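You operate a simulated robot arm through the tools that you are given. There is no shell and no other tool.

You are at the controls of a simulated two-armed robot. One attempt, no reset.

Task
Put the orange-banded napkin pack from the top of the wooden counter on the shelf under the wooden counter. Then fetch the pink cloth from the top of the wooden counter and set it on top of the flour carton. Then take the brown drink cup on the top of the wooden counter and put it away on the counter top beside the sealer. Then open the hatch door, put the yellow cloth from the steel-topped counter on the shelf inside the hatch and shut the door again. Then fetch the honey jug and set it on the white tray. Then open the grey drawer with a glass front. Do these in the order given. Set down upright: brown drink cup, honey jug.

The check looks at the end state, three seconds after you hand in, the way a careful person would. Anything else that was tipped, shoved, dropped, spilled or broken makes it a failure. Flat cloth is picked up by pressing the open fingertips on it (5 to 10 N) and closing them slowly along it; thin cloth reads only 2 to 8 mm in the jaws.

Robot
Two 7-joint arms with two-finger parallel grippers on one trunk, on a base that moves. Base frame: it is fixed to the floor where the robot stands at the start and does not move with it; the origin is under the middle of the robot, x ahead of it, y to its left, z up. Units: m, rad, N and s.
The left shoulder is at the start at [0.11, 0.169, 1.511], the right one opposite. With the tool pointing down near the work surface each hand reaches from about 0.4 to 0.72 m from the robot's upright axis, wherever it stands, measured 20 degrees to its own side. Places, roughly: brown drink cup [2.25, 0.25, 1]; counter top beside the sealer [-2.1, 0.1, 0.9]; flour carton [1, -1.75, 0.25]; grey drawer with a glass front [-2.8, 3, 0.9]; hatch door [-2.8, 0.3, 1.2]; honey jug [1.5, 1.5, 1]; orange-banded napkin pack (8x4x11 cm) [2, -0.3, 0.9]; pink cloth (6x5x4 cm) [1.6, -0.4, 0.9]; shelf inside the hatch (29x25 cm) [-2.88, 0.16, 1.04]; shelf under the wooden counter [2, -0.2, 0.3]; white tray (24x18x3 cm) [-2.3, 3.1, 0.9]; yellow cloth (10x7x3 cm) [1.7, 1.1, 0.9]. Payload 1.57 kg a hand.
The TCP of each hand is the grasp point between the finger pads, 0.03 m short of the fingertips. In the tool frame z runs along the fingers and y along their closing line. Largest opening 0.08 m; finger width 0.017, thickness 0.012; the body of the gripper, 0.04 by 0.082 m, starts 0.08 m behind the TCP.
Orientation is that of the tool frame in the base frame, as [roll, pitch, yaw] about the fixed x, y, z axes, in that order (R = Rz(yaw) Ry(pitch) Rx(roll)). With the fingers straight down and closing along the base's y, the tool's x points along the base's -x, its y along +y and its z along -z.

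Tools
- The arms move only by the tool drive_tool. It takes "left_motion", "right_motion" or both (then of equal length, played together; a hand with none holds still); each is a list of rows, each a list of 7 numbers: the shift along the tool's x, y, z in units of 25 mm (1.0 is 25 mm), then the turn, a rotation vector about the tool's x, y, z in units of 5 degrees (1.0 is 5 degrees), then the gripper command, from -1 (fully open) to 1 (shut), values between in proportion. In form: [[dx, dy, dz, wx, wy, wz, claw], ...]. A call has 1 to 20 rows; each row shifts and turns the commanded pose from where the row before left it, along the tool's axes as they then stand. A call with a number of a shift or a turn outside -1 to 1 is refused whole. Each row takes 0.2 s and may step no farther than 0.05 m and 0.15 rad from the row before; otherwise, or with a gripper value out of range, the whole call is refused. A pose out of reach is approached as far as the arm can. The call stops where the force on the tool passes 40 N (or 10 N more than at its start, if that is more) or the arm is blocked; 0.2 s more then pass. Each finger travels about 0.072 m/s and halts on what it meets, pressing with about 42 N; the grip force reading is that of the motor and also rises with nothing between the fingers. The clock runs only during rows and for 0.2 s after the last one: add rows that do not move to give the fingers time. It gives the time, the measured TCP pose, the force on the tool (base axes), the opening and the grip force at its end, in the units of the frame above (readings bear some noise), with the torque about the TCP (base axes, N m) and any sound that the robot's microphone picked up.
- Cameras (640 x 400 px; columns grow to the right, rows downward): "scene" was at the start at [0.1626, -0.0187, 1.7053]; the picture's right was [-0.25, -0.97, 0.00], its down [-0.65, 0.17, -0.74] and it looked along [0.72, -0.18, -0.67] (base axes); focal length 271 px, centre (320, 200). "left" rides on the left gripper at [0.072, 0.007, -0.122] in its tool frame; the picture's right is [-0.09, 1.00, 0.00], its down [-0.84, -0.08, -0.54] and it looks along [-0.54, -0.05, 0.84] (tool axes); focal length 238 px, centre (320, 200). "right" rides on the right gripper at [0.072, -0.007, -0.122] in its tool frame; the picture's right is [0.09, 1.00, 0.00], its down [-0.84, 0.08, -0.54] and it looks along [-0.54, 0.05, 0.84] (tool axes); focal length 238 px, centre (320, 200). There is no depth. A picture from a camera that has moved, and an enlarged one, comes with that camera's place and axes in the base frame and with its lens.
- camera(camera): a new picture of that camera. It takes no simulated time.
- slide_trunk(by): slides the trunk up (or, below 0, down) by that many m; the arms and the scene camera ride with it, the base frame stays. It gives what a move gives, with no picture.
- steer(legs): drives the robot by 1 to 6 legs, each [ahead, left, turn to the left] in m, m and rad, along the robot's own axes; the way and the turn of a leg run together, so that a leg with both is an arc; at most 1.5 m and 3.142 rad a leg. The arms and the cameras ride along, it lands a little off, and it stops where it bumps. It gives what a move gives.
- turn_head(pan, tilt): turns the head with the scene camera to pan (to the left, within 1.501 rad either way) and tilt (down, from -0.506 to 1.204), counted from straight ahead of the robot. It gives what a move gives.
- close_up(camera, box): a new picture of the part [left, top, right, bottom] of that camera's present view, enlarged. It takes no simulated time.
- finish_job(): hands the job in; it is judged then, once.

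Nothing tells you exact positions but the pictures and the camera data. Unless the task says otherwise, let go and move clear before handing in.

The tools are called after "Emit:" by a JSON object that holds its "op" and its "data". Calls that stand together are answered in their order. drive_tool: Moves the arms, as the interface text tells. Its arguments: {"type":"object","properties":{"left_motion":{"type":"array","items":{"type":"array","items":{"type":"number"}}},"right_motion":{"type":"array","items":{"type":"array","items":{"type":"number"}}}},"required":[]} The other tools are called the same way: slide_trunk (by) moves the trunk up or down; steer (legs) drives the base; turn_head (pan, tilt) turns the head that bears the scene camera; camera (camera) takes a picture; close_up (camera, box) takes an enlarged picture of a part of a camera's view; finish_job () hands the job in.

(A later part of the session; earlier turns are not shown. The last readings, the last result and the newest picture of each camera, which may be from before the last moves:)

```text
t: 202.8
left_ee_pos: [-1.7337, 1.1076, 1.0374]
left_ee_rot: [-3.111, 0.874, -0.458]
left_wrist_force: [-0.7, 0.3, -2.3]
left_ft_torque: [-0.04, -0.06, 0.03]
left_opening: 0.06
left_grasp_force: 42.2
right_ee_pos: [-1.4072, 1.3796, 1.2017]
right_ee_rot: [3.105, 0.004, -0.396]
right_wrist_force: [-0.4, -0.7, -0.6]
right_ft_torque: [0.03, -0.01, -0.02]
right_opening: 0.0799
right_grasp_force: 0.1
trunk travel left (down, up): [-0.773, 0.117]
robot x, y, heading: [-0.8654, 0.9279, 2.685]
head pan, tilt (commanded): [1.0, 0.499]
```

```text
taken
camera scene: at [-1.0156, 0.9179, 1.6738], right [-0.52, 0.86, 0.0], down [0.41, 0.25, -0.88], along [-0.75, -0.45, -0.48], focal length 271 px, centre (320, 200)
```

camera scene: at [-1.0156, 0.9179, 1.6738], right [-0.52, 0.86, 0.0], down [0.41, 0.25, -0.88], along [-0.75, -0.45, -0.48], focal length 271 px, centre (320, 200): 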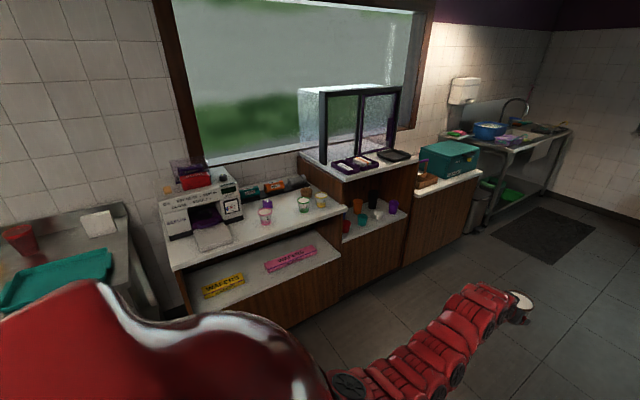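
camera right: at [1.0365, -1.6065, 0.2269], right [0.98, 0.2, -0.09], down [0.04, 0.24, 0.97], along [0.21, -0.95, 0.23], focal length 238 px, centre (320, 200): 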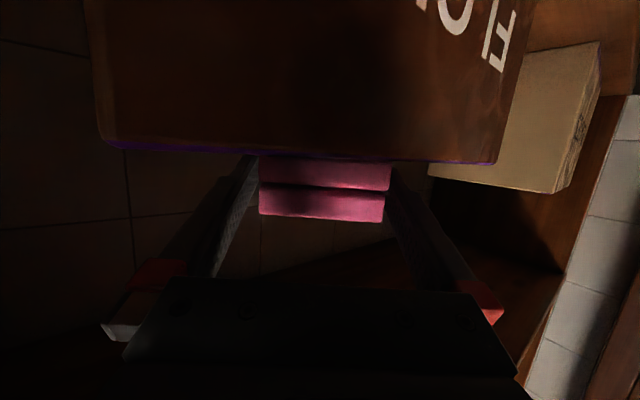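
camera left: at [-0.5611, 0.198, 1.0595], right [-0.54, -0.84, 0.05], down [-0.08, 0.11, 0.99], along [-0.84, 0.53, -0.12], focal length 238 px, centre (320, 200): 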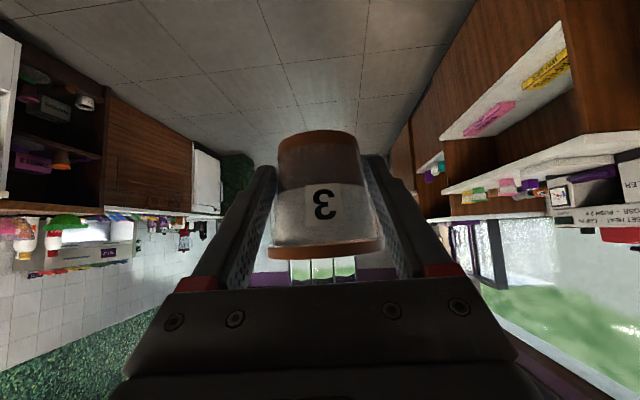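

Emit:
{"op": "close_up", "data": {"camera": "scene", "box": [150, 140, 370, 290]}}

Emit:
{"op": "close_up", "data": {"camera": "scene", "box": [280, 70, 440, 200]}}

```text
2.67 times, centred on (260, 215) of scene
camera zoom: at [-1.0156, 0.9179, 1.6738], right [-0.52, 0.86, 0.0], down [0.41, 0.25, -0.88], along [-0.75, -0.45, -0.48], focal length 722 px, centre (480, 160)
```

zoom: 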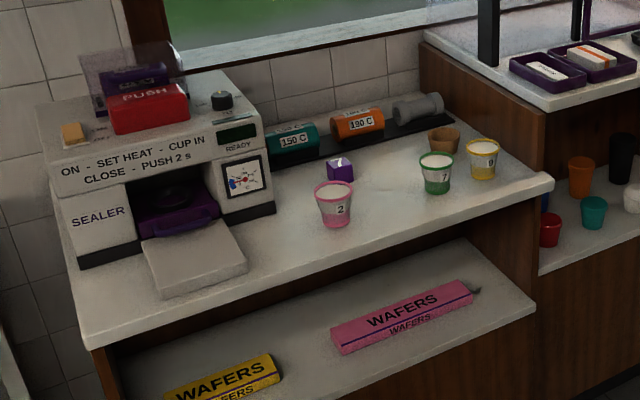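

```text
3.08 times, centred on (360, 135) of scene
camera zoom: at [-1.0156, 0.9179, 1.6738], right [-0.52, 0.86, 0.0], down [0.41, 0.25, -0.88], along [-0.75, -0.45, -0.48], focal length 833 px, centre (197, 400)
```

zoom: 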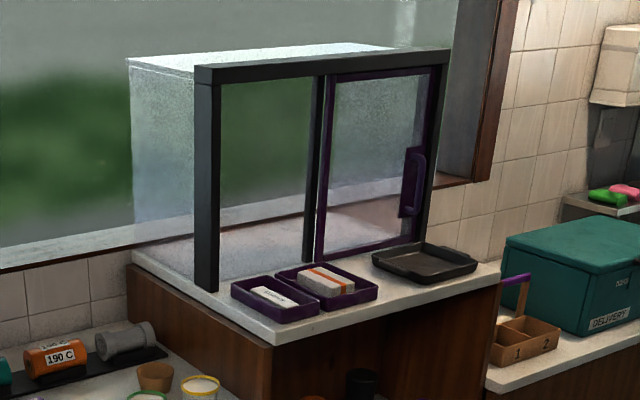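

The sealer counter top is at z≈0.90; the free spot between the pink (u≈-1.71) and green (u≈-1.93) cups near the front edge suits. I drive on, then turn to face it.

Emit:
{"op": "steer", "data": {"legs": [[0.86, 0, 0], [0, 0, 1.56]]}}

Emit:
{"op": "turn_head", "data": {"pan": 0.1, "tilt": 0.6}}

Emit:
{"op": "camera", "data": {"camera": "scene"}}

Emit:
{"op": "camera", "data": {"camera": "left"}}

```text
t: 211.1
left_ee_pos: [-1.8723, 0.4513, 1.0381]
left_ee_rot: [-3.112, 0.875, 1.056]
left_wrist_force: [0.9, 0.0, -1.9]
left_ft_torque: [0.02, 0.0, 0.01]
left_opening: 0.0592
left_grasp_force: 42.5
right_ee_pos: [-2.1282, 0.7919, 1.2006]
right_ee_rot: [3.106, 0.004, 1.119]
right_wrist_force: [0.5, 0.2, -0.9]
right_ft_torque: [-0.05, -0.01, 0.02]
right_opening: 0.08
right_grasp_force: 0.1
trunk travel left (down, up): [-0.773, 0.117]
robot x, y, heading: [-1.6471, 1.307, -2.077]
head pan, tilt (commanded): [1.0, 0.499]
```

```text
t: 212.3
left_ee_pos: [-1.8713, 0.4517, 1.0382]
left_ee_rot: [-3.111, 0.874, 1.058]
left_wrist_force: [-0.3, -0.1, -1.8]
left_ft_torque: [0.0, -0.02, 0.04]
left_opening: 0.0591
left_grasp_force: 42.1
right_ee_pos: [-2.1293, 0.7925, 1.2]
right_ee_rot: [3.104, 0.002, 1.122]
right_wrist_force: [0.4, -0.3, -0.5]
right_ft_torque: [-0.01, 0.0, 0.02]
right_opening: 0.0801
right_grasp_force: 0.0
trunk travel left (down, up): [-0.773, 0.117]
robot x, y, heading: [-1.649, 1.309, -2.08]
head pan, tilt (commanded): [0.099, 0.6]
```

```text
taken
camera scene: at [-1.7205, 1.1582, 1.6647], right [-0.92, 0.4, 0.0], down [0.22, 0.52, -0.82], along [-0.33, -0.76, -0.57], focal length 271 px, centre (320, 200)
```

scene: 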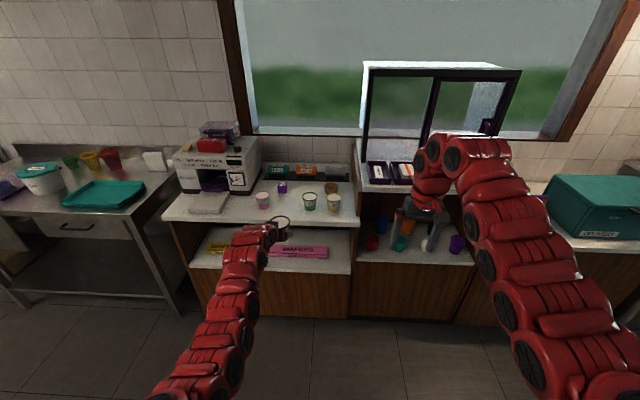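

```text
taken
camera left: at [-1.797, 0.5678, 1.0595], right [0.83, -0.56, 0.05], down [-0.11, -0.07, 0.99], along [-0.55, -0.83, -0.12], focal length 238 px, centre (320, 200)
```

left: 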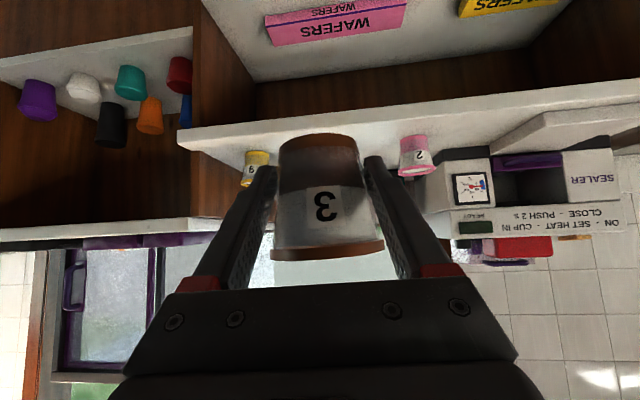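

Emit:
{"op": "close_up", "data": {"camera": "scene", "box": [160, 110, 360, 270]}}

```text
2.50 times, centred on (260, 190) of scene
camera zoom: at [-1.7205, 1.1582, 1.6647], right [-0.92, 0.4, 0.0], down [0.22, 0.52, -0.82], along [-0.33, -0.76, -0.57], focal length 676 px, centre (470, 225)
```

zoom: 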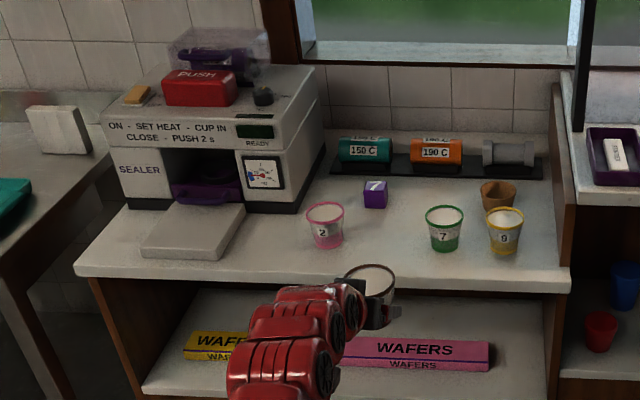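

Emit:
{"op": "steer", "data": {"legs": [[0.284, 0.048, 0]]}}

Emit:
{"op": "camera", "data": {"camera": "left"}}

Emit:
{"op": "close_up", "data": {"camera": "scene", "box": [160, 140, 400, 320]}}

```text
t: 214.3
left_ee_pos: [-1.9665, 0.1808, 1.0388]
left_ee_rot: [-3.112, 0.878, 1.063]
left_wrist_force: [-0.1, -0.4, -2.2]
left_ft_torque: [0.02, 0.0, -0.04]
left_opening: 0.059
left_grasp_force: 41.7
right_ee_pos: [-2.2227, 0.5199, 1.2018]
right_ee_rot: [3.104, 0.005, 1.125]
right_wrist_force: [0.7, -0.1, -0.3]
right_ft_torque: [0.0, -0.01, 0.0]
right_opening: 0.08
right_grasp_force: 0.0
trunk travel left (down, up): [-0.773, 0.117]
robot x, y, heading: [-1.7447, 1.036, -2.074]
head pan, tilt (commanded): [0.099, 0.6]
```

```text
taken
camera left: at [-1.8902, 0.2971, 1.0601], right [0.83, -0.56, 0.05], down [-0.11, -0.07, 0.99], along [-0.55, -0.83, -0.12], focal length 238 px, centre (320, 200)
```

left: 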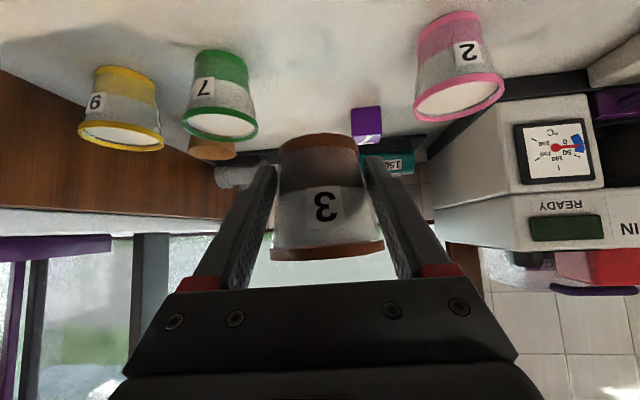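

```text
2.22 times, centred on (280, 230) of scene
camera zoom: at [-1.8151, 0.8881, 1.6648], right [-0.92, 0.39, 0.0], down [0.22, 0.52, -0.83], along [-0.33, -0.76, -0.56], focal length 601 px, centre (409, 133)
```

zoom: 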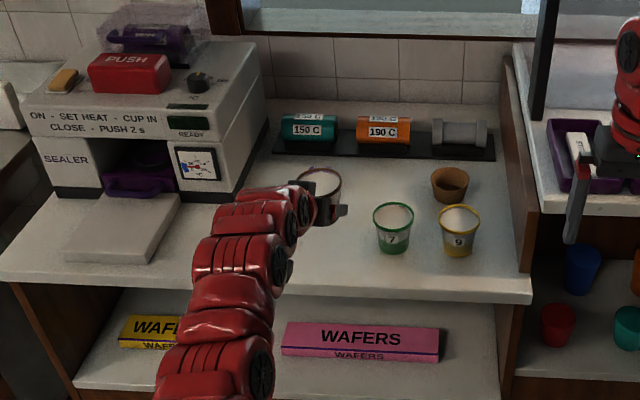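

The cup hangs over the free spot. I lower it with the trunk, then in small steps to contact.

Emit:
{"op": "slide_trunk", "data": {"by": -0.095}}

Emit:
{"op": "camera", "data": {"camera": "left"}}

Emit:
{"op": "close_up", "data": {"camera": "scene", "box": [160, 140, 400, 320]}}

```text
t: 215.6
left_ee_pos: [-1.9658, 0.1795, 0.9429]
left_ee_rot: [-3.111, 0.875, 1.061]
left_wrist_force: [-0.7, 0.1, -0.9]
left_ft_torque: [0.05, -0.03, 0.01]
left_opening: 0.0594
left_grasp_force: 42.2
right_ee_pos: [-2.2231, 0.5197, 1.1066]
right_ee_rot: [3.106, 0.004, 1.123]
right_wrist_force: [-0.8, 0.1, 0.8]
right_ft_torque: [-0.03, -0.01, 0.02]
right_opening: 0.08
right_grasp_force: 0.2
trunk travel left (down, up): [-0.678, 0.212]
robot x, y, heading: [-1.745, 1.0343, -2.07]
head pan, tilt (commanded): [0.099, 0.6]
```

```text
taken
camera left: at [-1.8904, 0.2966, 0.9647], right [0.83, -0.56, 0.05], down [-0.11, -0.07, 0.99], along [-0.55, -0.83, -0.12], focal length 238 px, centre (320, 200)
```

left: 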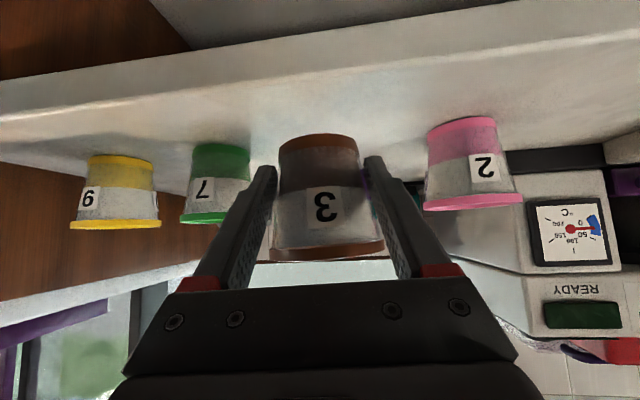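

```text
2.22 times, centred on (280, 230) of scene
camera zoom: at [-1.8154, 0.8874, 1.5697], right [-0.92, 0.39, 0.0], down [0.22, 0.52, -0.82], along [-0.33, -0.76, -0.57], focal length 601 px, centre (409, 133)
```

zoom: 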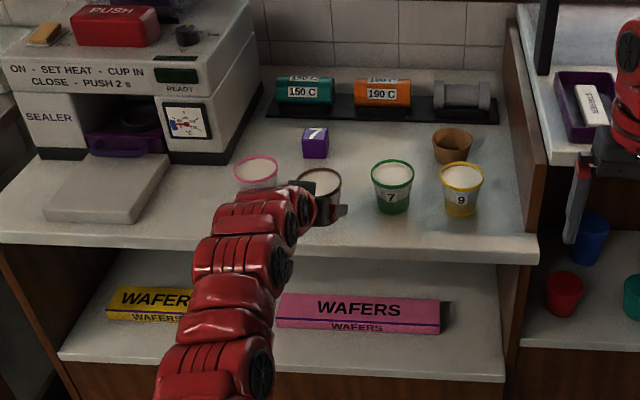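

Emit:
{"op": "drive_tool", "data": {"left_motion": [[0.245, 0, 0.206, 0, 0, 0, -0.45], [0, 0, 0, 0, 0, 0, -0.45]]}}

Emit:
{"op": "drive_tool", "data": {"left_motion": [[0.1226, 0, 0.103, 0, 0, 0, -0.45], [0, 0, 0, 0, 0, 0, -0.45]]}}

Emit:
{"op": "drive_tool", "data": {"left_motion": [[0.092, 0, 0.077, 0, 0, 0, -0.45], [0, 0, 0, 0, 0, 0, -0.45]]}}

```text
t: 216.2
left_ee_pos: [-1.9664, 0.1803, 0.9357]
left_ee_rot: [-3.114, 0.875, 1.06]
left_wrist_force: [-0.1, -0.9, -2.4]
left_ft_torque: [0.04, -0.02, 0.0]
left_opening: 0.0592
left_grasp_force: 41.9
right_ee_pos: [-2.2228, 0.5197, 1.1068]
right_ee_rot: [3.106, 0.003, 1.124]
right_wrist_force: [0.3, -1.2, 0.3]
right_ft_torque: [0.0, 0.02, -0.01]
right_opening: 0.0801
right_grasp_force: 0.0
trunk travel left (down, up): [-0.678, 0.212]
robot x, y, heading: [-1.7414, 1.0344, -2.072]
head pan, tilt (commanded): [0.099, 0.6]
```

```text
t: 216.8
left_ee_pos: [-1.9659, 0.1807, 0.9297]
left_ee_rot: [-3.112, 0.875, 1.061]
left_wrist_force: [1.3, -0.9, -1.5]
left_ft_torque: [0.06, 0.0, 0.03]
left_opening: 0.0589
left_grasp_force: 42.2
right_ee_pos: [-2.2228, 0.521, 1.1063]
right_ee_rot: [3.105, 0.004, 1.123]
right_wrist_force: [-0.6, 0.5, -0.2]
right_ft_torque: [0.04, 0.02, -0.01]
right_opening: 0.0801
right_grasp_force: 0.1
trunk travel left (down, up): [-0.678, 0.212]
robot x, y, heading: [-1.7417, 1.0393, -2.075]
head pan, tilt (commanded): [0.099, 0.6]
```

```text
t: 217.3
left_ee_pos: [-1.9663, 0.1802, 0.9262]
left_ee_rot: [-3.113, 0.874, 1.061]
left_wrist_force: [-0.3, 0.3, -1.8]
left_ft_torque: [0.01, -0.04, -0.02]
left_opening: 0.0592
left_grasp_force: 42.4
right_ee_pos: [-2.2228, 0.5198, 1.106]
right_ee_rot: [3.105, 0.003, 1.124]
right_wrist_force: [-0.8, 0.4, 0.3]
right_ft_torque: [0.02, -0.02, 0.0]
right_opening: 0.08
right_grasp_force: 0.1
trunk travel left (down, up): [-0.678, 0.212]
robot x, y, heading: [-1.7449, 1.0386, -2.076]
head pan, tilt (commanded): [0.099, 0.6]
```

Emit:
{"op": "drive_tool", "data": {"left_motion": [[0.092, 0, 0.077, 0, 0, 0, -0.45], [0, 0, 0, 0, 0, 0, -0.45]]}}

Emit:
{"op": "drive_tool", "data": {"left_motion": [[0.092, 0, 0.077, 0, 0, 0, -0.45], [0, 0, 0, 0, 0, 0, -0.45]]}}

Emit:
{"op": "camera", "data": {"camera": "left"}}

```text
t: 217.9
left_ee_pos: [-1.9665, 0.1799, 0.9241]
left_ee_rot: [-3.112, 0.874, 1.061]
left_wrist_force: [0.3, 0.0, -1.7]
left_ft_torque: [0.04, 0.0, -0.04]
left_opening: 0.0592
left_grasp_force: 42.3
right_ee_pos: [-2.2221, 0.5209, 1.1073]
right_ee_rot: [3.104, 0.005, 1.125]
right_wrist_force: [-0.1, -0.7, 0.2]
right_ft_torque: [0.0, 0.02, -0.01]
right_opening: 0.0799
right_grasp_force: 0.0
trunk travel left (down, up): [-0.678, 0.212]
robot x, y, heading: [-1.7452, 1.0348, -2.074]
head pan, tilt (commanded): [0.099, 0.6]
```

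```text
t: 218.6
left_ee_pos: [-1.9657, 0.1804, 0.9217]
left_ee_rot: [-3.111, 0.873, 1.062]
left_wrist_force: [0.0, -0.4, -1.2]
left_ft_torque: [0.03, -0.04, 0.01]
left_opening: 0.0591
left_grasp_force: 41.9
right_ee_pos: [-2.2222, 0.52, 1.1071]
right_ee_rot: [3.105, 0.003, 1.123]
right_wrist_force: [0.0, -0.6, 0.8]
right_ft_torque: [0.04, -0.01, -0.05]
right_opening: 0.08
right_grasp_force: 0.1
trunk travel left (down, up): [-0.678, 0.212]
robot x, y, heading: [-1.7442, 1.0403, -2.078]
head pan, tilt (commanded): [0.099, 0.6]
```

```text
taken
camera left: at [-1.8905, 0.2971, 0.9438], right [0.83, -0.56, 0.05], down [-0.11, -0.07, 0.99], along [-0.55, -0.83, -0.12], focal length 238 px, centre (320, 200)
```

left: 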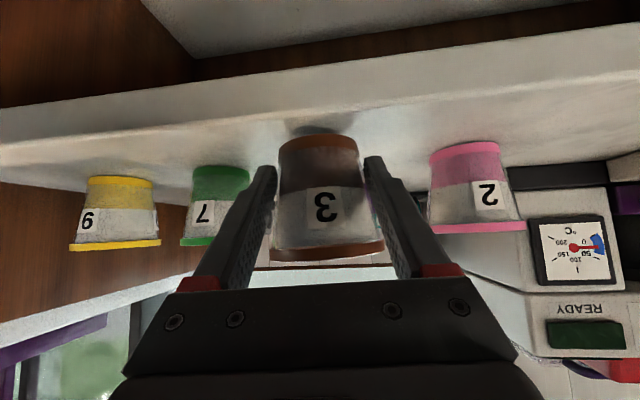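

Emit:
{"op": "drive_tool", "data": {"left_motion": [[0.092, 0, 0.077, 0, 0, 0, -0.45], [0, 0, 0, 0, 0, 0, -0.45]]}}

Emit:
{"op": "drive_tool", "data": {"left_motion": [[0.092, 0, 0.077, 0, 0, 0, -0.45], [0, 0, 0, 0, 0, 0, -0.45]]}}

Emit:
{"op": "close_up", "data": {"camera": "left", "box": [220, 90, 420, 280]}}

```text
t: 219.2
left_ee_pos: [-1.9662, 0.1791, 0.9191]
left_ee_rot: [-3.112, 0.876, 1.062]
left_wrist_force: [-0.5, 0.6, -1.2]
left_ft_torque: [0.03, -0.03, 0.02]
left_opening: 0.0589
left_grasp_force: 42.3
right_ee_pos: [-2.223, 0.5194, 1.1063]
right_ee_rot: [3.107, 0.003, 1.125]
right_wrist_force: [0.0, -0.7, 0.0]
right_ft_torque: [-0.03, -0.01, 0.0]
right_opening: 0.0797
right_grasp_force: 0.1
trunk travel left (down, up): [-0.678, 0.212]
robot x, y, heading: [-1.7442, 1.0369, -2.074]
head pan, tilt (commanded): [0.099, 0.6]
```

```text
t: 219.8
left_ee_pos: [-1.9654, 0.1797, 0.9139]
left_ee_rot: [-3.11, 0.874, 1.061]
left_wrist_force: [-0.2, 0.1, -2.2]
left_ft_torque: [0.04, -0.01, -0.01]
left_opening: 0.0591
left_grasp_force: 41.6
right_ee_pos: [-2.2221, 0.5203, 1.1059]
right_ee_rot: [3.105, 0.005, 1.123]
right_wrist_force: [0.1, -0.3, -0.4]
right_ft_torque: [0.0, -0.02, 0.0]
right_opening: 0.0803
right_grasp_force: 0.1
trunk travel left (down, up): [-0.678, 0.212]
robot x, y, heading: [-1.7419, 1.0407, -2.077]
head pan, tilt (commanded): [0.099, 0.6]
```

```text
2.11 times, centred on (320, 185) of left
camera zoom: at [-1.8909, 0.2966, 0.9377], right [0.83, -0.56, 0.05], down [-0.11, -0.07, 0.99], along [-0.55, -0.83, -0.12], focal length 502 px, centre (320, 232)
```

zoom: 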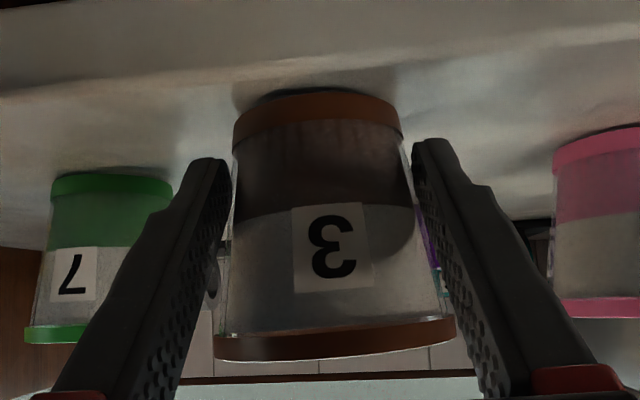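

The cup leans about 2–3° in the grip (from the bump); I level it with a small roll, then keep lowering.

Emit:
{"op": "drive_tool", "data": {"left_motion": [[0, 0, 0, -0.347, 0, 0.414, -0.45], [0, 0, 0, 0, 0, 0, -0.45]]}}

Emit:
{"op": "drive_tool", "data": {"left_motion": [[0.092, 0, 0.077, 0, 0, 0, -0.45], [0, 0, 0, 0, 0, 0, -0.45]]}}

Emit:
{"op": "close_up", "data": {"camera": "left", "box": [160, 70, 480, 290]}}

```text
t: 220.3
left_ee_pos: [-1.9672, 0.1792, 0.9142]
left_ee_rot: [3.098, 0.875, 1.004]
left_wrist_force: [1.2, 0.0, -0.7]
left_ft_torque: [0.01, -0.02, -0.01]
left_opening: 0.0588
left_grasp_force: 42.0
right_ee_pos: [-2.222, 0.5205, 1.1057]
right_ee_rot: [3.106, 0.004, 1.123]
right_wrist_force: [-0.2, 0.8, 0.3]
right_ft_torque: [-0.03, -0.01, 0.0]
right_opening: 0.0801
right_grasp_force: 0.0
trunk travel left (down, up): [-0.678, 0.212]
robot x, y, heading: [-1.7428, 1.0377, -2.077]
head pan, tilt (commanded): [0.099, 0.6]
```

```text
t: 220.9
left_ee_pos: [-1.9657, 0.1802, 0.9134]
left_ee_rot: [3.097, 0.879, 1.006]
left_wrist_force: [0.9, -1.4, 7.4]
left_ft_torque: [0.05, 0.12, 0.01]
left_opening: 0.0589
left_grasp_force: 42.5
right_ee_pos: [-2.2223, 0.5203, 1.1073]
right_ee_rot: [3.104, 0.003, 1.126]
right_wrist_force: [0.0, -0.3, 0.1]
right_ft_torque: [0.01, 0.03, 0.0]
right_opening: 0.08
right_grasp_force: 0.0
trunk travel left (down, up): [-0.678, 0.212]
robot x, y, heading: [-1.7442, 1.0381, -2.075]
head pan, tilt (commanded): [0.099, 0.6]
```

```text
1.82 times, centred on (320, 180) of left
camera zoom: at [-1.8918, 0.297, 0.9359], right [0.83, -0.55, 0.1], down [-0.15, -0.05, 0.99], along [-0.54, -0.83, -0.12], focal length 433 px, centre (320, 236)
```

zoom: 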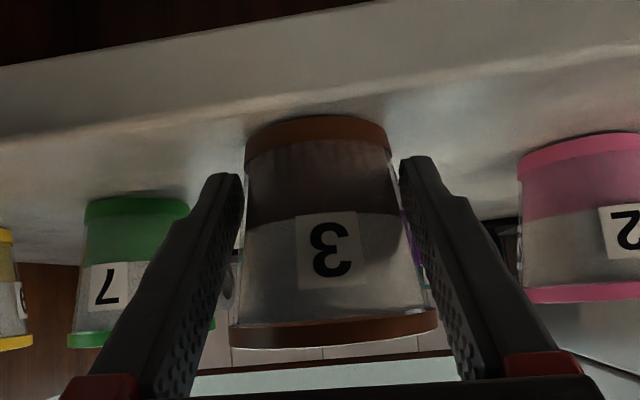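

Emit:
{"op": "drive_tool", "data": {"left_motion": [[-0.092, 0, -0.077, 0, 0, 0, -0.45], [0, 0, 0, 0.19, 0, -0.23, -0.45], [0, 0, 0, 0, 0, 0, -0.45]]}}

Emit:
{"op": "drive_tool", "data": {"left_motion": [[0.092, 0, 0.077, 0, 0, 0, -0.45], [0, 0, 0, 0, 0, 0, -0.45]]}}

Emit:
{"op": "drive_tool", "data": {"left_motion": [[0.06, 0, 0.05, 0, 0, 0, -0.45], [0, 0, 0, 0, 0, 0, -0.45]]}}

```text
t: 221.8
left_ee_pos: [-1.967, 0.1803, 0.9148]
left_ee_rot: [3.14, 0.875, 1.036]
left_wrist_force: [0.1, 0.3, 0.0]
left_ft_torque: [0.03, -0.04, 0.02]
left_opening: 0.059
left_grasp_force: 41.8
right_ee_pos: [-2.2226, 0.5202, 1.1071]
right_ee_rot: [3.105, 0.004, 1.123]
right_wrist_force: [-0.7, 0.3, -0.1]
right_ft_torque: [0.01, -0.02, -0.01]
right_opening: 0.0799
right_grasp_force: 0.0
trunk travel left (down, up): [-0.678, 0.212]
robot x, y, heading: [-1.7453, 1.0366, -2.08]
head pan, tilt (commanded): [0.099, 0.6]
```

```text
t: 222.3
left_ee_pos: [-1.9655, 0.1796, 0.9141]
left_ee_rot: [3.138, 0.879, 1.035]
left_wrist_force: [-1.3, -2.0, 5.5]
left_ft_torque: [-0.1, -0.09, 0.0]
left_opening: 0.0592
left_grasp_force: 41.7
right_ee_pos: [-2.2236, 0.5206, 1.1055]
right_ee_rot: [3.104, 0.002, 1.123]
right_wrist_force: [0.0, -0.5, 0.0]
right_ft_torque: [0.06, -0.04, 0.0]
right_opening: 0.08
right_grasp_force: 0.1
trunk travel left (down, up): [-0.678, 0.212]
robot x, y, heading: [-1.7426, 1.0365, -2.078]
head pan, tilt (commanded): [0.099, 0.6]
```

```text
t: 222.9
left_ee_pos: [-1.9662, 0.1804, 0.9095]
left_ee_rot: [3.137, 0.874, 1.036]
left_wrist_force: [1.1, 0.8, 0.2]
left_ft_torque: [0.03, -0.01, 0.0]
left_opening: 0.0588
left_grasp_force: 0.2
right_ee_pos: [-2.2232, 0.5192, 1.1064]
right_ee_rot: [3.105, 0.003, 1.123]
right_wrist_force: [0.4, -1.2, 0.2]
right_ft_torque: [-0.01, 0.02, 0.05]
right_opening: 0.0801
right_grasp_force: 0.0
trunk travel left (down, up): [-0.678, 0.212]
robot x, y, heading: [-1.7443, 1.0349, -2.071]
head pan, tilt (commanded): [0.099, 0.6]
```

The grip force dropped to zero: the cup now stands on the counter on its own between the fingers. I check and open.

Emit:
{"op": "camera", "data": {"camera": "left"}}

Emit:
{"op": "drive_tool", "data": {"left_motion": [[0, 0, 0, 0, 0, 0, -0.6], [0, 0, 0, 0, 0, 0, -0.75], [0, 0, 0, 0, 0, 0, -0.9], [0, 0, 0, 0, 0, 0, -1], [0, 0, 0, 0, 0, 0, -1]]}}

Emit:
{"op": "camera", "data": {"camera": "left"}}

Emit:
{"op": "close_up", "data": {"camera": "scene", "box": [200, 160, 360, 280]}}

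```text
taken
camera left: at [-1.891, 0.2971, 0.9322], right [0.83, -0.56, 0.07], down [-0.13, -0.06, 0.99], along [-0.55, -0.83, -0.12], focal length 238 px, centre (320, 200)
```

left: 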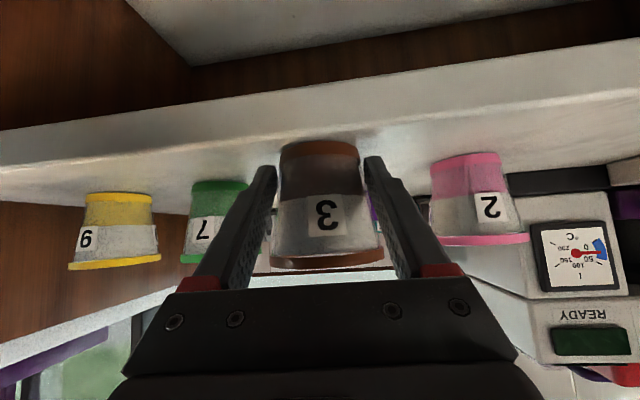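

```text
t: 224.2
left_ee_pos: [-1.9677, 0.1796, 0.9106]
left_ee_rot: [3.138, 0.875, 1.035]
left_wrist_force: [-0.1, 0.2, 1.0]
left_ft_torque: [0.05, -0.02, 0.01]
left_opening: 0.0799
left_grasp_force: 0.1
right_ee_pos: [-2.222, 0.5198, 1.1069]
right_ee_rot: [3.104, 0.004, 1.126]
right_wrist_force: [0.0, 0.2, 0.3]
right_ft_torque: [-0.01, 0.01, 0.02]
right_opening: 0.0801
right_grasp_force: 0.0
trunk travel left (down, up): [-0.678, 0.212]
robot x, y, heading: [-1.7433, 1.0391, -2.076]
head pan, tilt (commanded): [0.099, 0.6]
```

```text
taken
camera left: at [-1.8913, 0.2971, 0.9326], right [0.83, -0.56, 0.07], down [-0.13, -0.06, 0.99], along [-0.55, -0.83, -0.12], focal length 238 px, centre (320, 200)
```

left: 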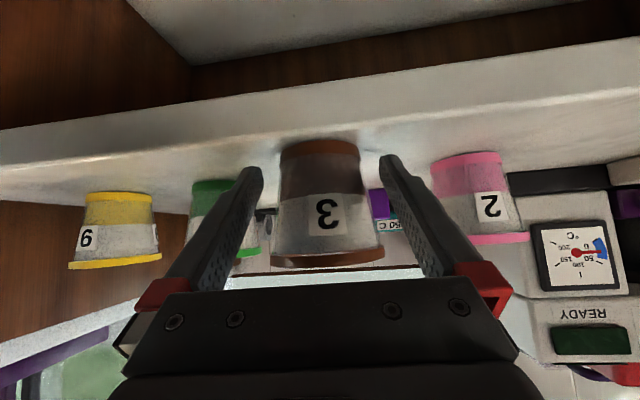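

```text
3.33 times, centred on (280, 220) of scene
camera zoom: at [-1.8154, 0.8874, 1.5697], right [-0.92, 0.39, 0.0], down [0.22, 0.52, -0.82], along [-0.33, -0.76, -0.57], focal length 902 px, centre (453, 133)
```

zoom: 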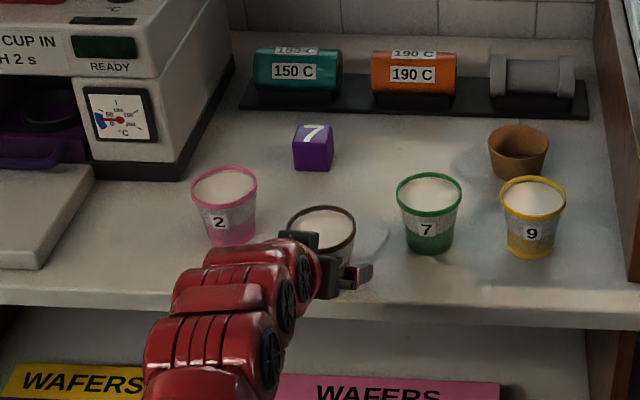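

Emit:
{"op": "steer", "data": {"legs": [[-0.12, 0, 0]]}}

Emit:
{"op": "camera", "data": {"camera": "left"}}

Emit:
{"op": "close_up", "data": {"camera": "scene", "box": [160, 120, 400, 300]}}

```text
t: 225.4
left_ee_pos: [-1.9109, 0.285, 0.9093]
left_ee_rot: [3.136, 0.875, 1.032]
left_wrist_force: [0.8, 1.0, 0.3]
left_ft_torque: [0.0, -0.02, 0.0]
left_opening: 0.08
left_grasp_force: 0.0
right_ee_pos: [-2.1651, 0.6269, 1.1062]
right_ee_rot: [3.105, 0.005, 1.121]
right_wrist_force: [0.0, -0.5, -0.2]
right_ft_torque: [-0.04, -0.01, 0.0]
right_opening: 0.0802
right_grasp_force: 0.1
trunk travel left (down, up): [-0.678, 0.212]
robot x, y, heading: [-1.6856, 1.1407, -2.074]
head pan, tilt (commanded): [0.099, 0.6]
```

```text
taken
camera left: at [-1.8351, 0.4023, 0.9322], right [0.83, -0.56, 0.07], down [-0.13, -0.06, 0.99], along [-0.55, -0.83, -0.12], focal length 238 px, centre (320, 200)
```

left: 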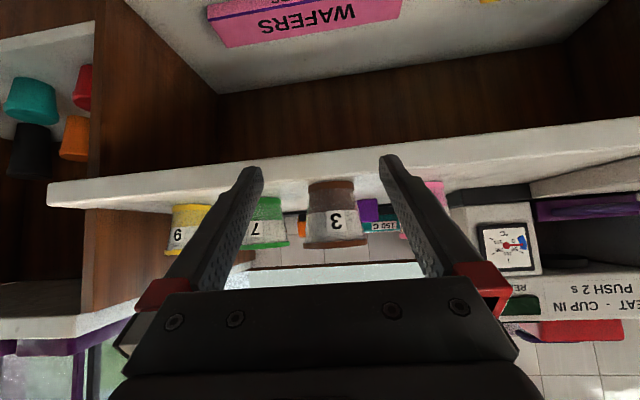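

```text
2.22 times, centred on (280, 210) of scene
camera zoom: at [-1.7577, 0.9922, 1.5696], right [-0.92, 0.4, 0.0], down [0.22, 0.52, -0.82], along [-0.33, -0.76, -0.57], focal length 601 px, centre (409, 178)
```

zoom: 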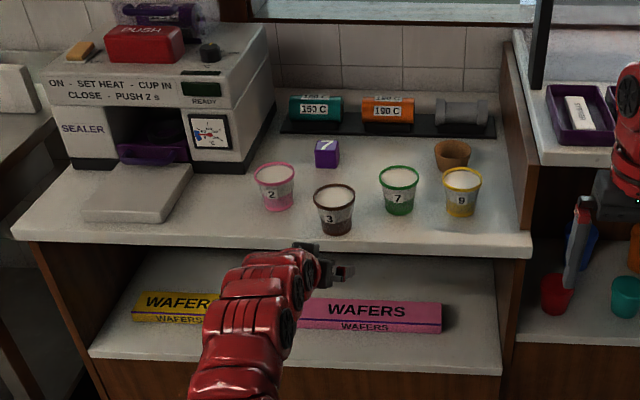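

The cup stands upright beside the sealer. Now I look closely at the hatch.

Emit:
{"op": "turn_head", "data": {"pan": -0.45, "tilt": 0.4}}

Emit:
{"op": "camera", "data": {"camera": "scene"}}

Emit:
{"op": "close_up", "data": {"camera": "scene", "box": [160, 30, 460, 260]}}

```text
t: 226.4
left_ee_pos: [-1.9107, 0.2842, 0.9101]
left_ee_rot: [3.138, 0.875, 1.034]
left_wrist_force: [-0.7, -0.8, -0.2]
left_ft_torque: [0.01, -0.02, 0.0]
left_opening: 0.0799
left_grasp_force: 0.1
right_ee_pos: [-2.1652, 0.6265, 1.1068]
right_ee_rot: [3.103, 0.004, 1.118]
right_wrist_force: [-0.2, -0.9, 0.8]
right_ft_torque: [0.0, 0.03, -0.02]
right_opening: 0.0801
right_grasp_force: 0.0
trunk travel left (down, up): [-0.678, 0.212]
robot x, y, heading: [-1.6871, 1.1432, -2.075]
head pan, tilt (commanded): [-0.45, 0.4]
```

```text
taken
camera scene: at [-1.7983, 1.0202, 1.5879], right [-0.58, 0.82, 0.0], down [0.32, 0.22, -0.92], along [-0.75, -0.53, -0.39], focal length 271 px, centre (320, 200)
```

scene: 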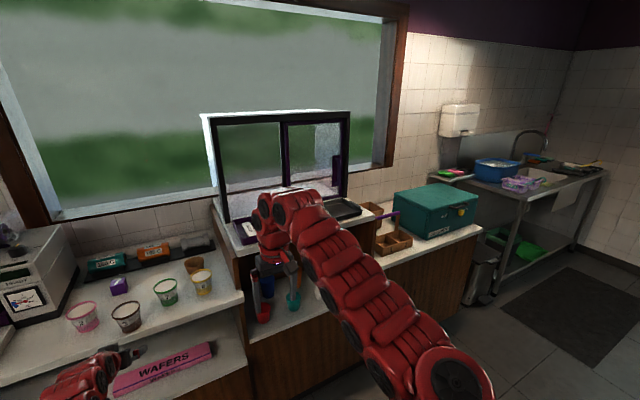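

```text
1.74 times, centred on (310, 145) of scene
camera zoom: at [-1.7983, 1.0202, 1.5879], right [-0.58, 0.82, 0.0], down [0.32, 0.22, -0.92], along [-0.75, -0.53, -0.39], focal length 471 px, centre (337, 296)
```

zoom: 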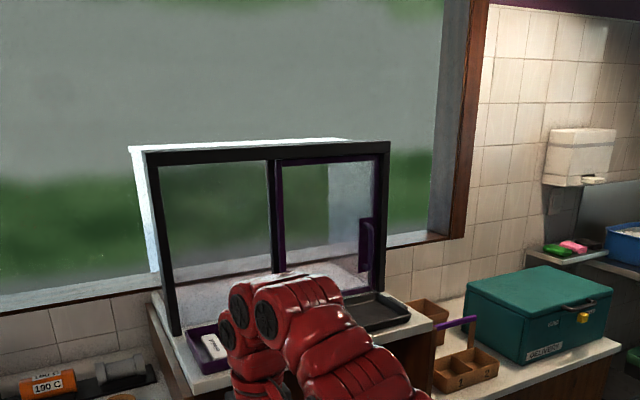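

Emit:
{"op": "steer", "data": {"legs": [[-0.2, -0.5, 0.04]]}}

Emit:
{"op": "turn_head", "data": {"pan": 0.0, "tilt": 0.4}}

Emit:
{"op": "camera", "data": {"camera": "scene"}}

Emit:
{"op": "close_up", "data": {"camera": "scene", "box": [200, 80, 440, 260]}}

```text
t: 229.5
left_ee_pos: [-2.2255, 0.6854, 0.9105]
left_ee_rot: [3.138, 0.876, 1.072]
left_wrist_force: [-0.8, 0.5, -0.4]
left_ft_torque: [-0.02, -0.03, 0.02]
left_opening: 0.0801
left_grasp_force: 0.1
right_ee_pos: [-2.4927, 1.0151, 1.1073]
right_ee_rot: [3.105, 0.004, 1.16]
right_wrist_force: [0.2, -0.3, 0.1]
right_ft_torque: [-0.01, 0.03, 0.0]
right_opening: 0.0801
right_grasp_force: 0.0
trunk travel left (down, up): [-0.678, 0.212]
robot x, y, heading: [-2.0297, 1.5492, -2.041]
head pan, tilt (commanded): [-0.45, 0.4]
```

```text
t: 230.4
left_ee_pos: [-2.2237, 0.6838, 0.9108]
left_ee_rot: [3.138, 0.875, 1.07]
left_wrist_force: [0.1, 0.9, 0.3]
left_ft_torque: [-0.02, 0.0, 0.01]
left_opening: 0.0803
left_grasp_force: 0.0
right_ee_pos: [-2.4921, 1.0181, 1.1066]
right_ee_rot: [3.105, 0.003, 1.159]
right_wrist_force: [-0.5, 0.2, 0.2]
right_ft_torque: [-0.04, 0.01, 0.05]
right_opening: 0.08
right_grasp_force: 0.0
trunk travel left (down, up): [-0.678, 0.212]
robot x, y, heading: [-2.0324, 1.5492, -2.039]
head pan, tilt (commanded): [0.0, 0.4]
```

```text
taken
camera scene: at [-2.1089, 1.3974, 1.5879], right [-0.89, 0.45, 0.0], down [0.18, 0.35, -0.92], along [-0.42, -0.82, -0.39], focal length 271 px, centre (320, 200)
```

scene: 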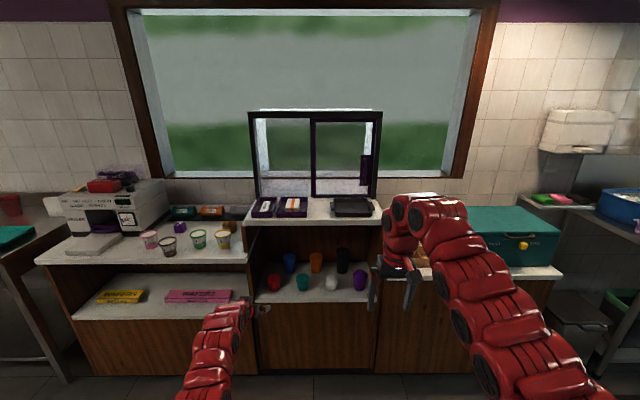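

```text
2.22 times, centred on (320, 170) of scene
camera zoom: at [-2.1089, 1.3974, 1.5879], right [-0.89, 0.45, 0.0], down [0.18, 0.35, -0.92], along [-0.42, -0.82, -0.39], focal length 601 px, centre (320, 267)
```

zoom: 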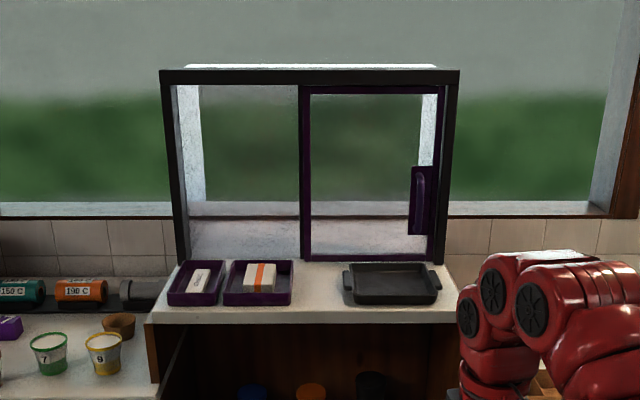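

The hatch has a purple-framed door on its right half with a vertical bar handle near its right edge (u≈-2.74, z≈1.15–1.27). I raise the trunk, fold the left hand back to tool-down and pitch the right hand forward for the handle.

Emit:
{"op": "slide_trunk", "data": {"by": 0.2}}

Emit:
{"op": "drive_tool", "data": {"left_motion": [[0.055, 0, -0.99, 0, 1, 0, -1], [0.142, 0, -0.985, 0, 1, 0, -1], [0.227, 0, -0.97, 0, 1, 0, -1], [0.311, 0, -0.95, 0, 1, 0, -1], [0.393, 0, -0.92, 0, 1, 0, -1], [0.471, 0, -0.882, 0, 1, 0, -1], [0.547, 0, -0.838, 0, 1, 0, -1], [0.618, 0, -0.787, 0, 1, 0, -1], [0.684, 0, -0.73, 0, 1, 0, -1], [0.745, 0, -0.668, 0, 1, 0, -1], [0, 0, 0, 0, 0, 0, -1], [0, 0, 0, 0, 0, 0, -1], [0, 0, 0, 0, 0, 0, -1], [0, 0, 0, 0, 0, 0, -1]], "right_motion": [[-0.616, 0, 0.305, 0, -1, 0, -1], [-0.587, 0, 0.357, 0, -1, 0, -1], [-0.553, 0, 0.407, 0, -1, 0, -1], [-0.515, 0, 0.454, 0, -1, 0, -1], [-0.474, 0, 0.497, 0, -1, 0, -1], [-0.429, 0, 0.537, 0, -1, 0, -1], [-0.381, 0, 0.572, 0, -1, 0, -1], [-0.329, 0, 0.603, 0, -1, 0, -1], [-0.276, 0, 0.63, 0, -1, 0, -1], [-0.219, 0, 0.651, 0, -1, 0, -1], [-0.162, 0, 0.667, 0, -1, 0, -1], [-0.103, 0, 0.679, 0, -1, 0, -1], [-0.043, 0, 0.686, 0, -1, 0, -1], [0.016, 0, 0.687, 0, -1, 0, -1]]}}

Emit:
{"op": "camera", "data": {"camera": "right"}}

Emit:
{"op": "camera", "data": {"camera": "scene"}}

```text
t: 232.5
left_ee_pos: [-2.2245, 0.685, 1.11]
left_ee_rot: [3.138, 0.876, 1.07]
left_wrist_force: [0.9, 0.9, -0.4]
left_ft_torque: [-0.03, 0.0, 0.02]
left_opening: 0.0802
left_grasp_force: 0.1
right_ee_pos: [-2.4926, 1.0168, 1.3047]
right_ee_rot: [3.105, 0.003, 1.158]
right_wrist_force: [-0.2, 0.1, -0.3]
right_ft_torque: [0.01, 0.01, -0.01]
right_opening: 0.08
right_grasp_force: 0.1
trunk travel left (down, up): [-0.878, 0.012]
robot x, y, heading: [-2.0361, 1.5484, -2.041]
head pan, tilt (commanded): [0.0, 0.4]
```

```text
t: 235.5
left_ee_pos: [-2.13, 0.8613, 1.2581]
left_ee_rot: [3.14, 0.001, 1.073]
left_wrist_force: [-0.8, 0.7, 1.1]
left_ft_torque: [0.01, 0.01, 0.04]
left_opening: 0.0802
left_grasp_force: 0.1
right_ee_pos: [-2.5776, 0.8168, 1.2003]
right_ee_rot: [3.033, 1.226, 1.057]
right_wrist_force: [-0.1, 0.2, -0.5]
right_ft_torque: [-0.02, -0.01, 0.04]
right_opening: 0.08
right_grasp_force: 0.1
trunk travel left (down, up): [-0.878, 0.012]
robot x, y, heading: [-2.0328, 1.5517, -2.042]
head pan, tilt (commanded): [0.0, 0.4]
```

```text
taken
camera right: at [-2.5259, 0.9474, 1.1751], right [0.93, -0.37, -0.05], down [0.13, 0.19, 0.97], along [-0.35, -0.91, 0.23], focal length 238 px, centre (320, 200)
```

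right: 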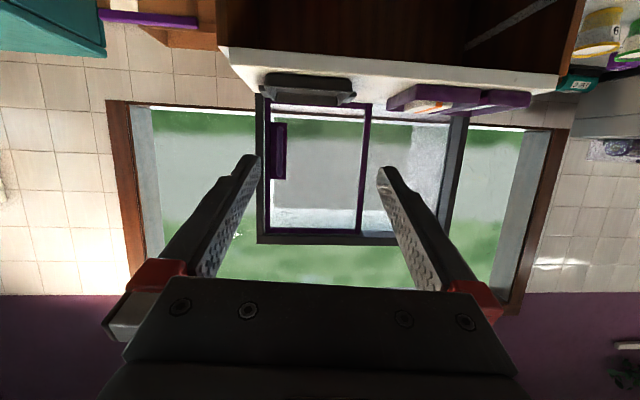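

```text
taken
camera scene: at [-2.1097, 1.3969, 1.7878], right [-0.89, 0.45, 0.0], down [0.18, 0.35, -0.92], along [-0.42, -0.82, -0.39], focal length 271 px, centre (320, 200)
```

scene: 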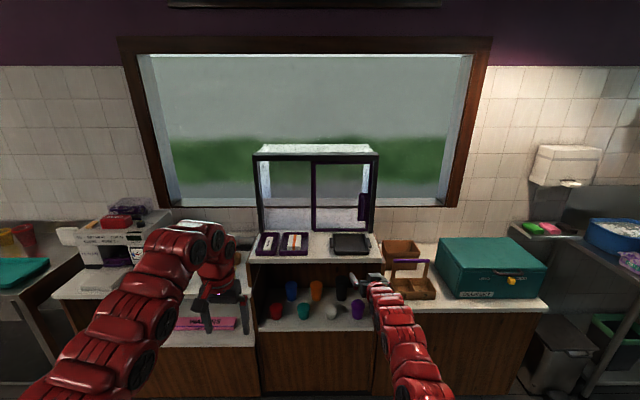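

Emit:
{"op": "close_up", "data": {"camera": "scene", "box": [240, 135, 400, 265]}}

Emit:
{"op": "close_up", "data": {"camera": "right", "box": [230, 60, 480, 260]}}

```text
3.08 times, centred on (320, 200) of scene
camera zoom: at [-2.1097, 1.3969, 1.7878], right [-0.89, 0.45, 0.0], down [0.18, 0.35, -0.92], along [-0.42, -0.82, -0.39], focal length 833 px, centre (320, 200)
```

zoom: 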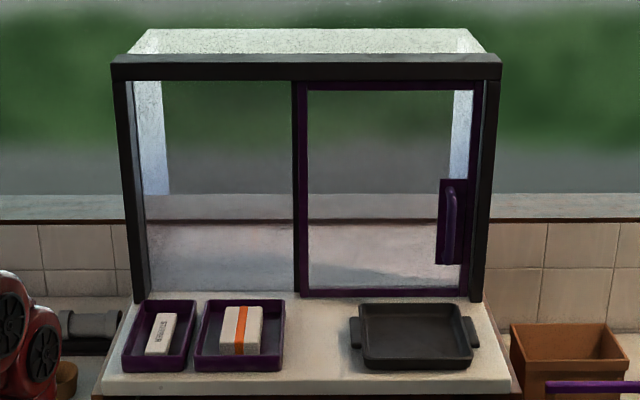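

```text
2.00 times, centred on (355, 160) of right
camera zoom: at [-2.5259, 0.9474, 1.1751], right [0.93, -0.37, -0.05], down [0.13, 0.19, 0.97], along [-0.35, -0.91, 0.23], focal length 477 px, centre (250, 280)
```

zoom: 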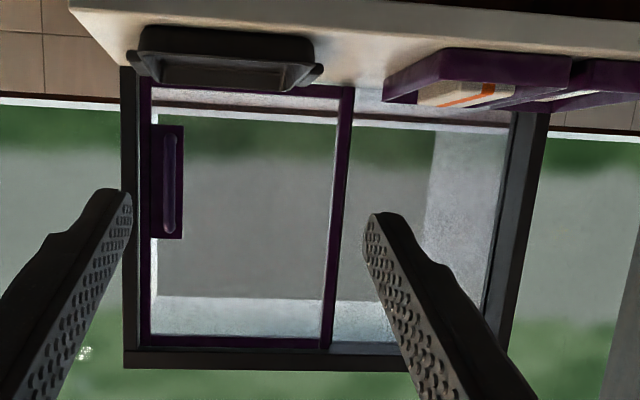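

The bar handle is at about u=-2.745, v≈-0.96, z≈1.205. I square the right tool, narrow its opening to 4 cm and drive in front of it.

Emit:
{"op": "drive_tool", "data": {"right_motion": [[0, 0, 0, 0.67, 0, -0.21, -0.5], [0, 0, 0, 0, 0, 0, 0], [0, 0, 0, 0, 0, 0, 0]]}}

Emit:
{"op": "steer", "data": {"legs": [[0.42, -0.075, 0.0]]}}

Emit:
{"op": "camera", "data": {"camera": "right"}}

Emit:
{"op": "turn_head", "data": {"pan": -0.15, "tilt": 0.55}}

Emit:
{"op": "camera", "data": {"camera": "scene"}}

```text
t: 236.3
left_ee_pos: [-2.1281, 0.8616, 1.2594]
left_ee_rot: [3.141, 0.004, 1.073]
left_wrist_force: [0.1, -0.1, 0.1]
left_ft_torque: [-0.03, -0.01, -0.01]
left_opening: 0.0802
left_grasp_force: 0.1
right_ee_pos: [-2.5768, 0.816, 1.2009]
right_ee_rot: [-3.141, 1.224, 1.11]
right_wrist_force: [0.0, 0.0, -0.3]
right_ft_torque: [-0.01, -0.03, 0.02]
right_opening: 0.0401
right_grasp_force: 0.1
trunk travel left (down, up): [-0.878, 0.012]
robot x, y, heading: [-2.0343, 1.5504, -2.042]
head pan, tilt (commanded): [0.0, 0.4]
```

```text
t: 238.9
left_ee_pos: [-2.3877, 0.5277, 1.2596]
left_ee_rot: [3.141, 0.004, 1.068]
left_wrist_force: [0.1, 0.3, -0.6]
left_ft_torque: [-0.02, -0.01, 0.01]
left_opening: 0.0801
left_grasp_force: 0.0
right_ee_pos: [-2.8345, 0.4849, 1.2012]
right_ee_rot: [3.14, 1.225, 1.103]
right_wrist_force: [-0.1, -0.9, -1.1]
right_ft_torque: [0.02, 0.02, 0.02]
right_opening: 0.0397
right_grasp_force: 0.0
trunk travel left (down, up): [-0.878, 0.012]
robot x, y, heading: [-2.2886, 1.2135, -2.043]
head pan, tilt (commanded): [0.0, 0.4]
```

```text
taken
camera right: at [-2.7774, 0.6142, 1.1762], right [0.9, -0.42, -0.09], down [0.17, 0.17, 0.97], along [-0.39, -0.89, 0.22], focal length 238 px, centre (320, 200)
```

right: 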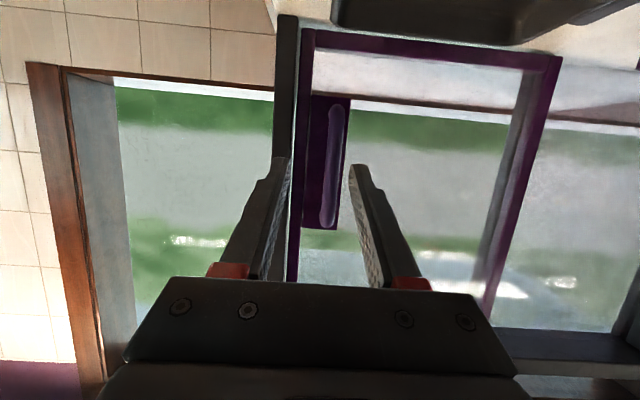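

```text
t: 239.6
left_ee_pos: [-2.3893, 0.5267, 1.2591]
left_ee_rot: [3.14, 0.002, 1.067]
left_wrist_force: [-0.4, 0.3, 0.0]
left_ft_torque: [0.0, 0.0, 0.0]
left_opening: 0.0799
left_grasp_force: 0.0
right_ee_pos: [-2.8351, 0.485, 1.2002]
right_ee_rot: [3.141, 1.223, 1.104]
right_wrist_force: [-0.6, -0.1, -0.3]
right_ft_torque: [0.01, 0.02, 0.01]
right_opening: 0.0401
right_grasp_force: 0.0
trunk travel left (down, up): [-0.878, 0.012]
robot x, y, heading: [-2.2895, 1.214, -2.044]
head pan, tilt (commanded): [-0.15, 0.55]
```

```text
taken
camera scene: at [-2.3758, 1.0716, 1.7742], right [-0.81, 0.59, 0.0], down [0.31, 0.42, -0.85], along [-0.5, -0.69, -0.52], focal length 271 px, centre (320, 200)
```

scene: 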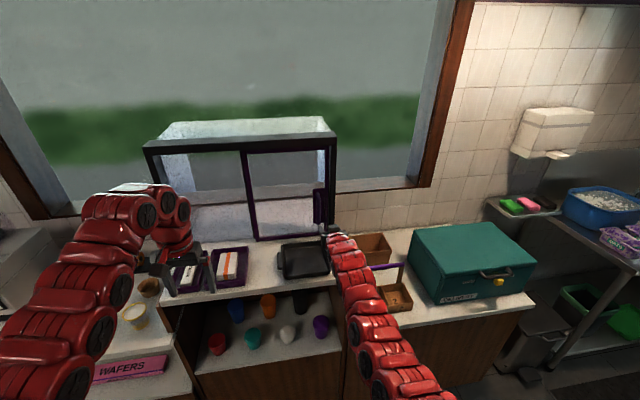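

Emit:
{"op": "drive_tool", "data": {"right_motion": [[0.342, 0.16, -0.94, 0, 0, 0, 0], [0.342, 0.16, -0.94, 0, 0, 0, 0], [0.342, 0.16, -0.94, 0, 0, 0, 0], [0.342, 0.16, -0.94, 0, 0, 0, 0], [0, 0, 0, 0, 0, 0, 0]]}}

Emit:
{"op": "steer", "data": {"legs": [[0.165, 0.0, 0.0]]}}

Emit:
{"op": "camera", "data": {"camera": "right"}}

Emit:
{"op": "close_up", "data": {"camera": "scene", "box": [200, 110, 420, 300]}}

```text
t: 240.8
left_ee_pos: [-2.3886, 0.5268, 1.2575]
left_ee_rot: [3.14, 0.001, 1.068]
left_wrist_force: [-1.1, 0.4, 0.0]
left_ft_torque: [-0.03, 0.02, -0.02]
left_opening: 0.0798
left_grasp_force: 0.1
right_ee_pos: [-2.7764, 0.5688, 1.2001]
right_ee_rot: [3.142, 1.224, 1.104]
right_wrist_force: [-0.3, 0.5, -0.9]
right_ft_torque: [0.0, -0.03, 0.01]
right_opening: 0.0399
right_grasp_force: 0.0
trunk travel left (down, up): [-0.878, 0.012]
robot x, y, heading: [-2.2864, 1.2187, -2.044]
head pan, tilt (commanded): [-0.15, 0.55]
```

```text
t: 242.2
left_ee_pos: [-2.4621, 0.3857, 1.2606]
left_ee_rot: [3.14, 0.006, 1.068]
left_wrist_force: [0.6, 0.2, -0.3]
left_ft_torque: [-0.01, 0.02, 0.03]
left_opening: 0.08
left_grasp_force: 0.0
right_ee_pos: [-2.8497, 0.4256, 1.2016]
right_ee_rot: [-3.141, 1.227, 1.104]
right_wrist_force: [-0.2, -0.4, 0.1]
right_ft_torque: [0.01, 0.02, 0.0]
right_opening: 0.0398
right_grasp_force: 0.1
trunk travel left (down, up): [-0.878, 0.012]
robot x, y, heading: [-2.3613, 1.0698, -2.049]
head pan, tilt (commanded): [-0.15, 0.55]
```

```text
taken
camera right: at [-2.7925, 0.554, 1.1762], right [0.9, -0.42, -0.09], down [0.17, 0.17, 0.97], along [-0.39, -0.89, 0.22], focal length 238 px, centre (320, 200)
```

right: 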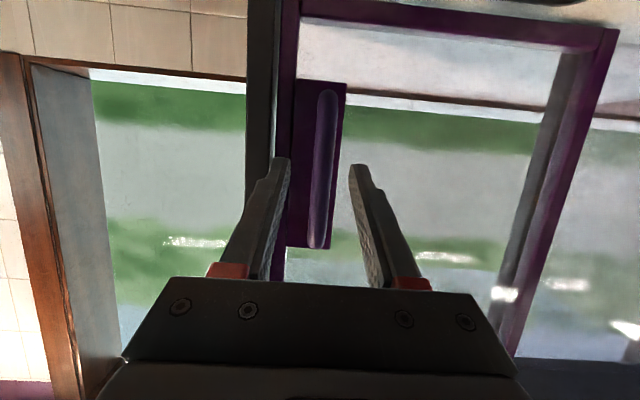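

```text
2.11 times, centred on (310, 205) of scene
camera zoom: at [-2.4481, 0.9312, 1.7747], right [-0.81, 0.59, 0.0], down [0.31, 0.42, -0.85], along [-0.5, -0.69, -0.52], focal length 570 px, centre (341, 190)
```

zoom: 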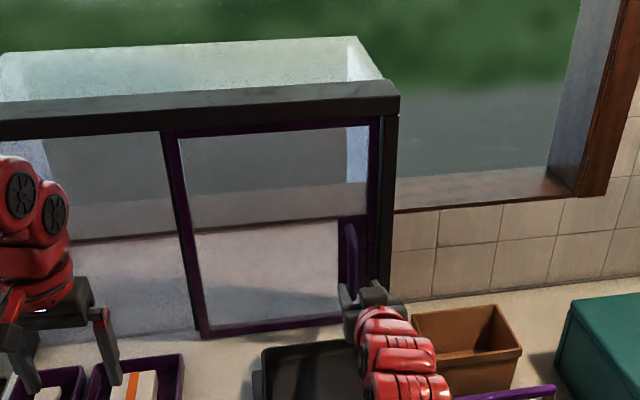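

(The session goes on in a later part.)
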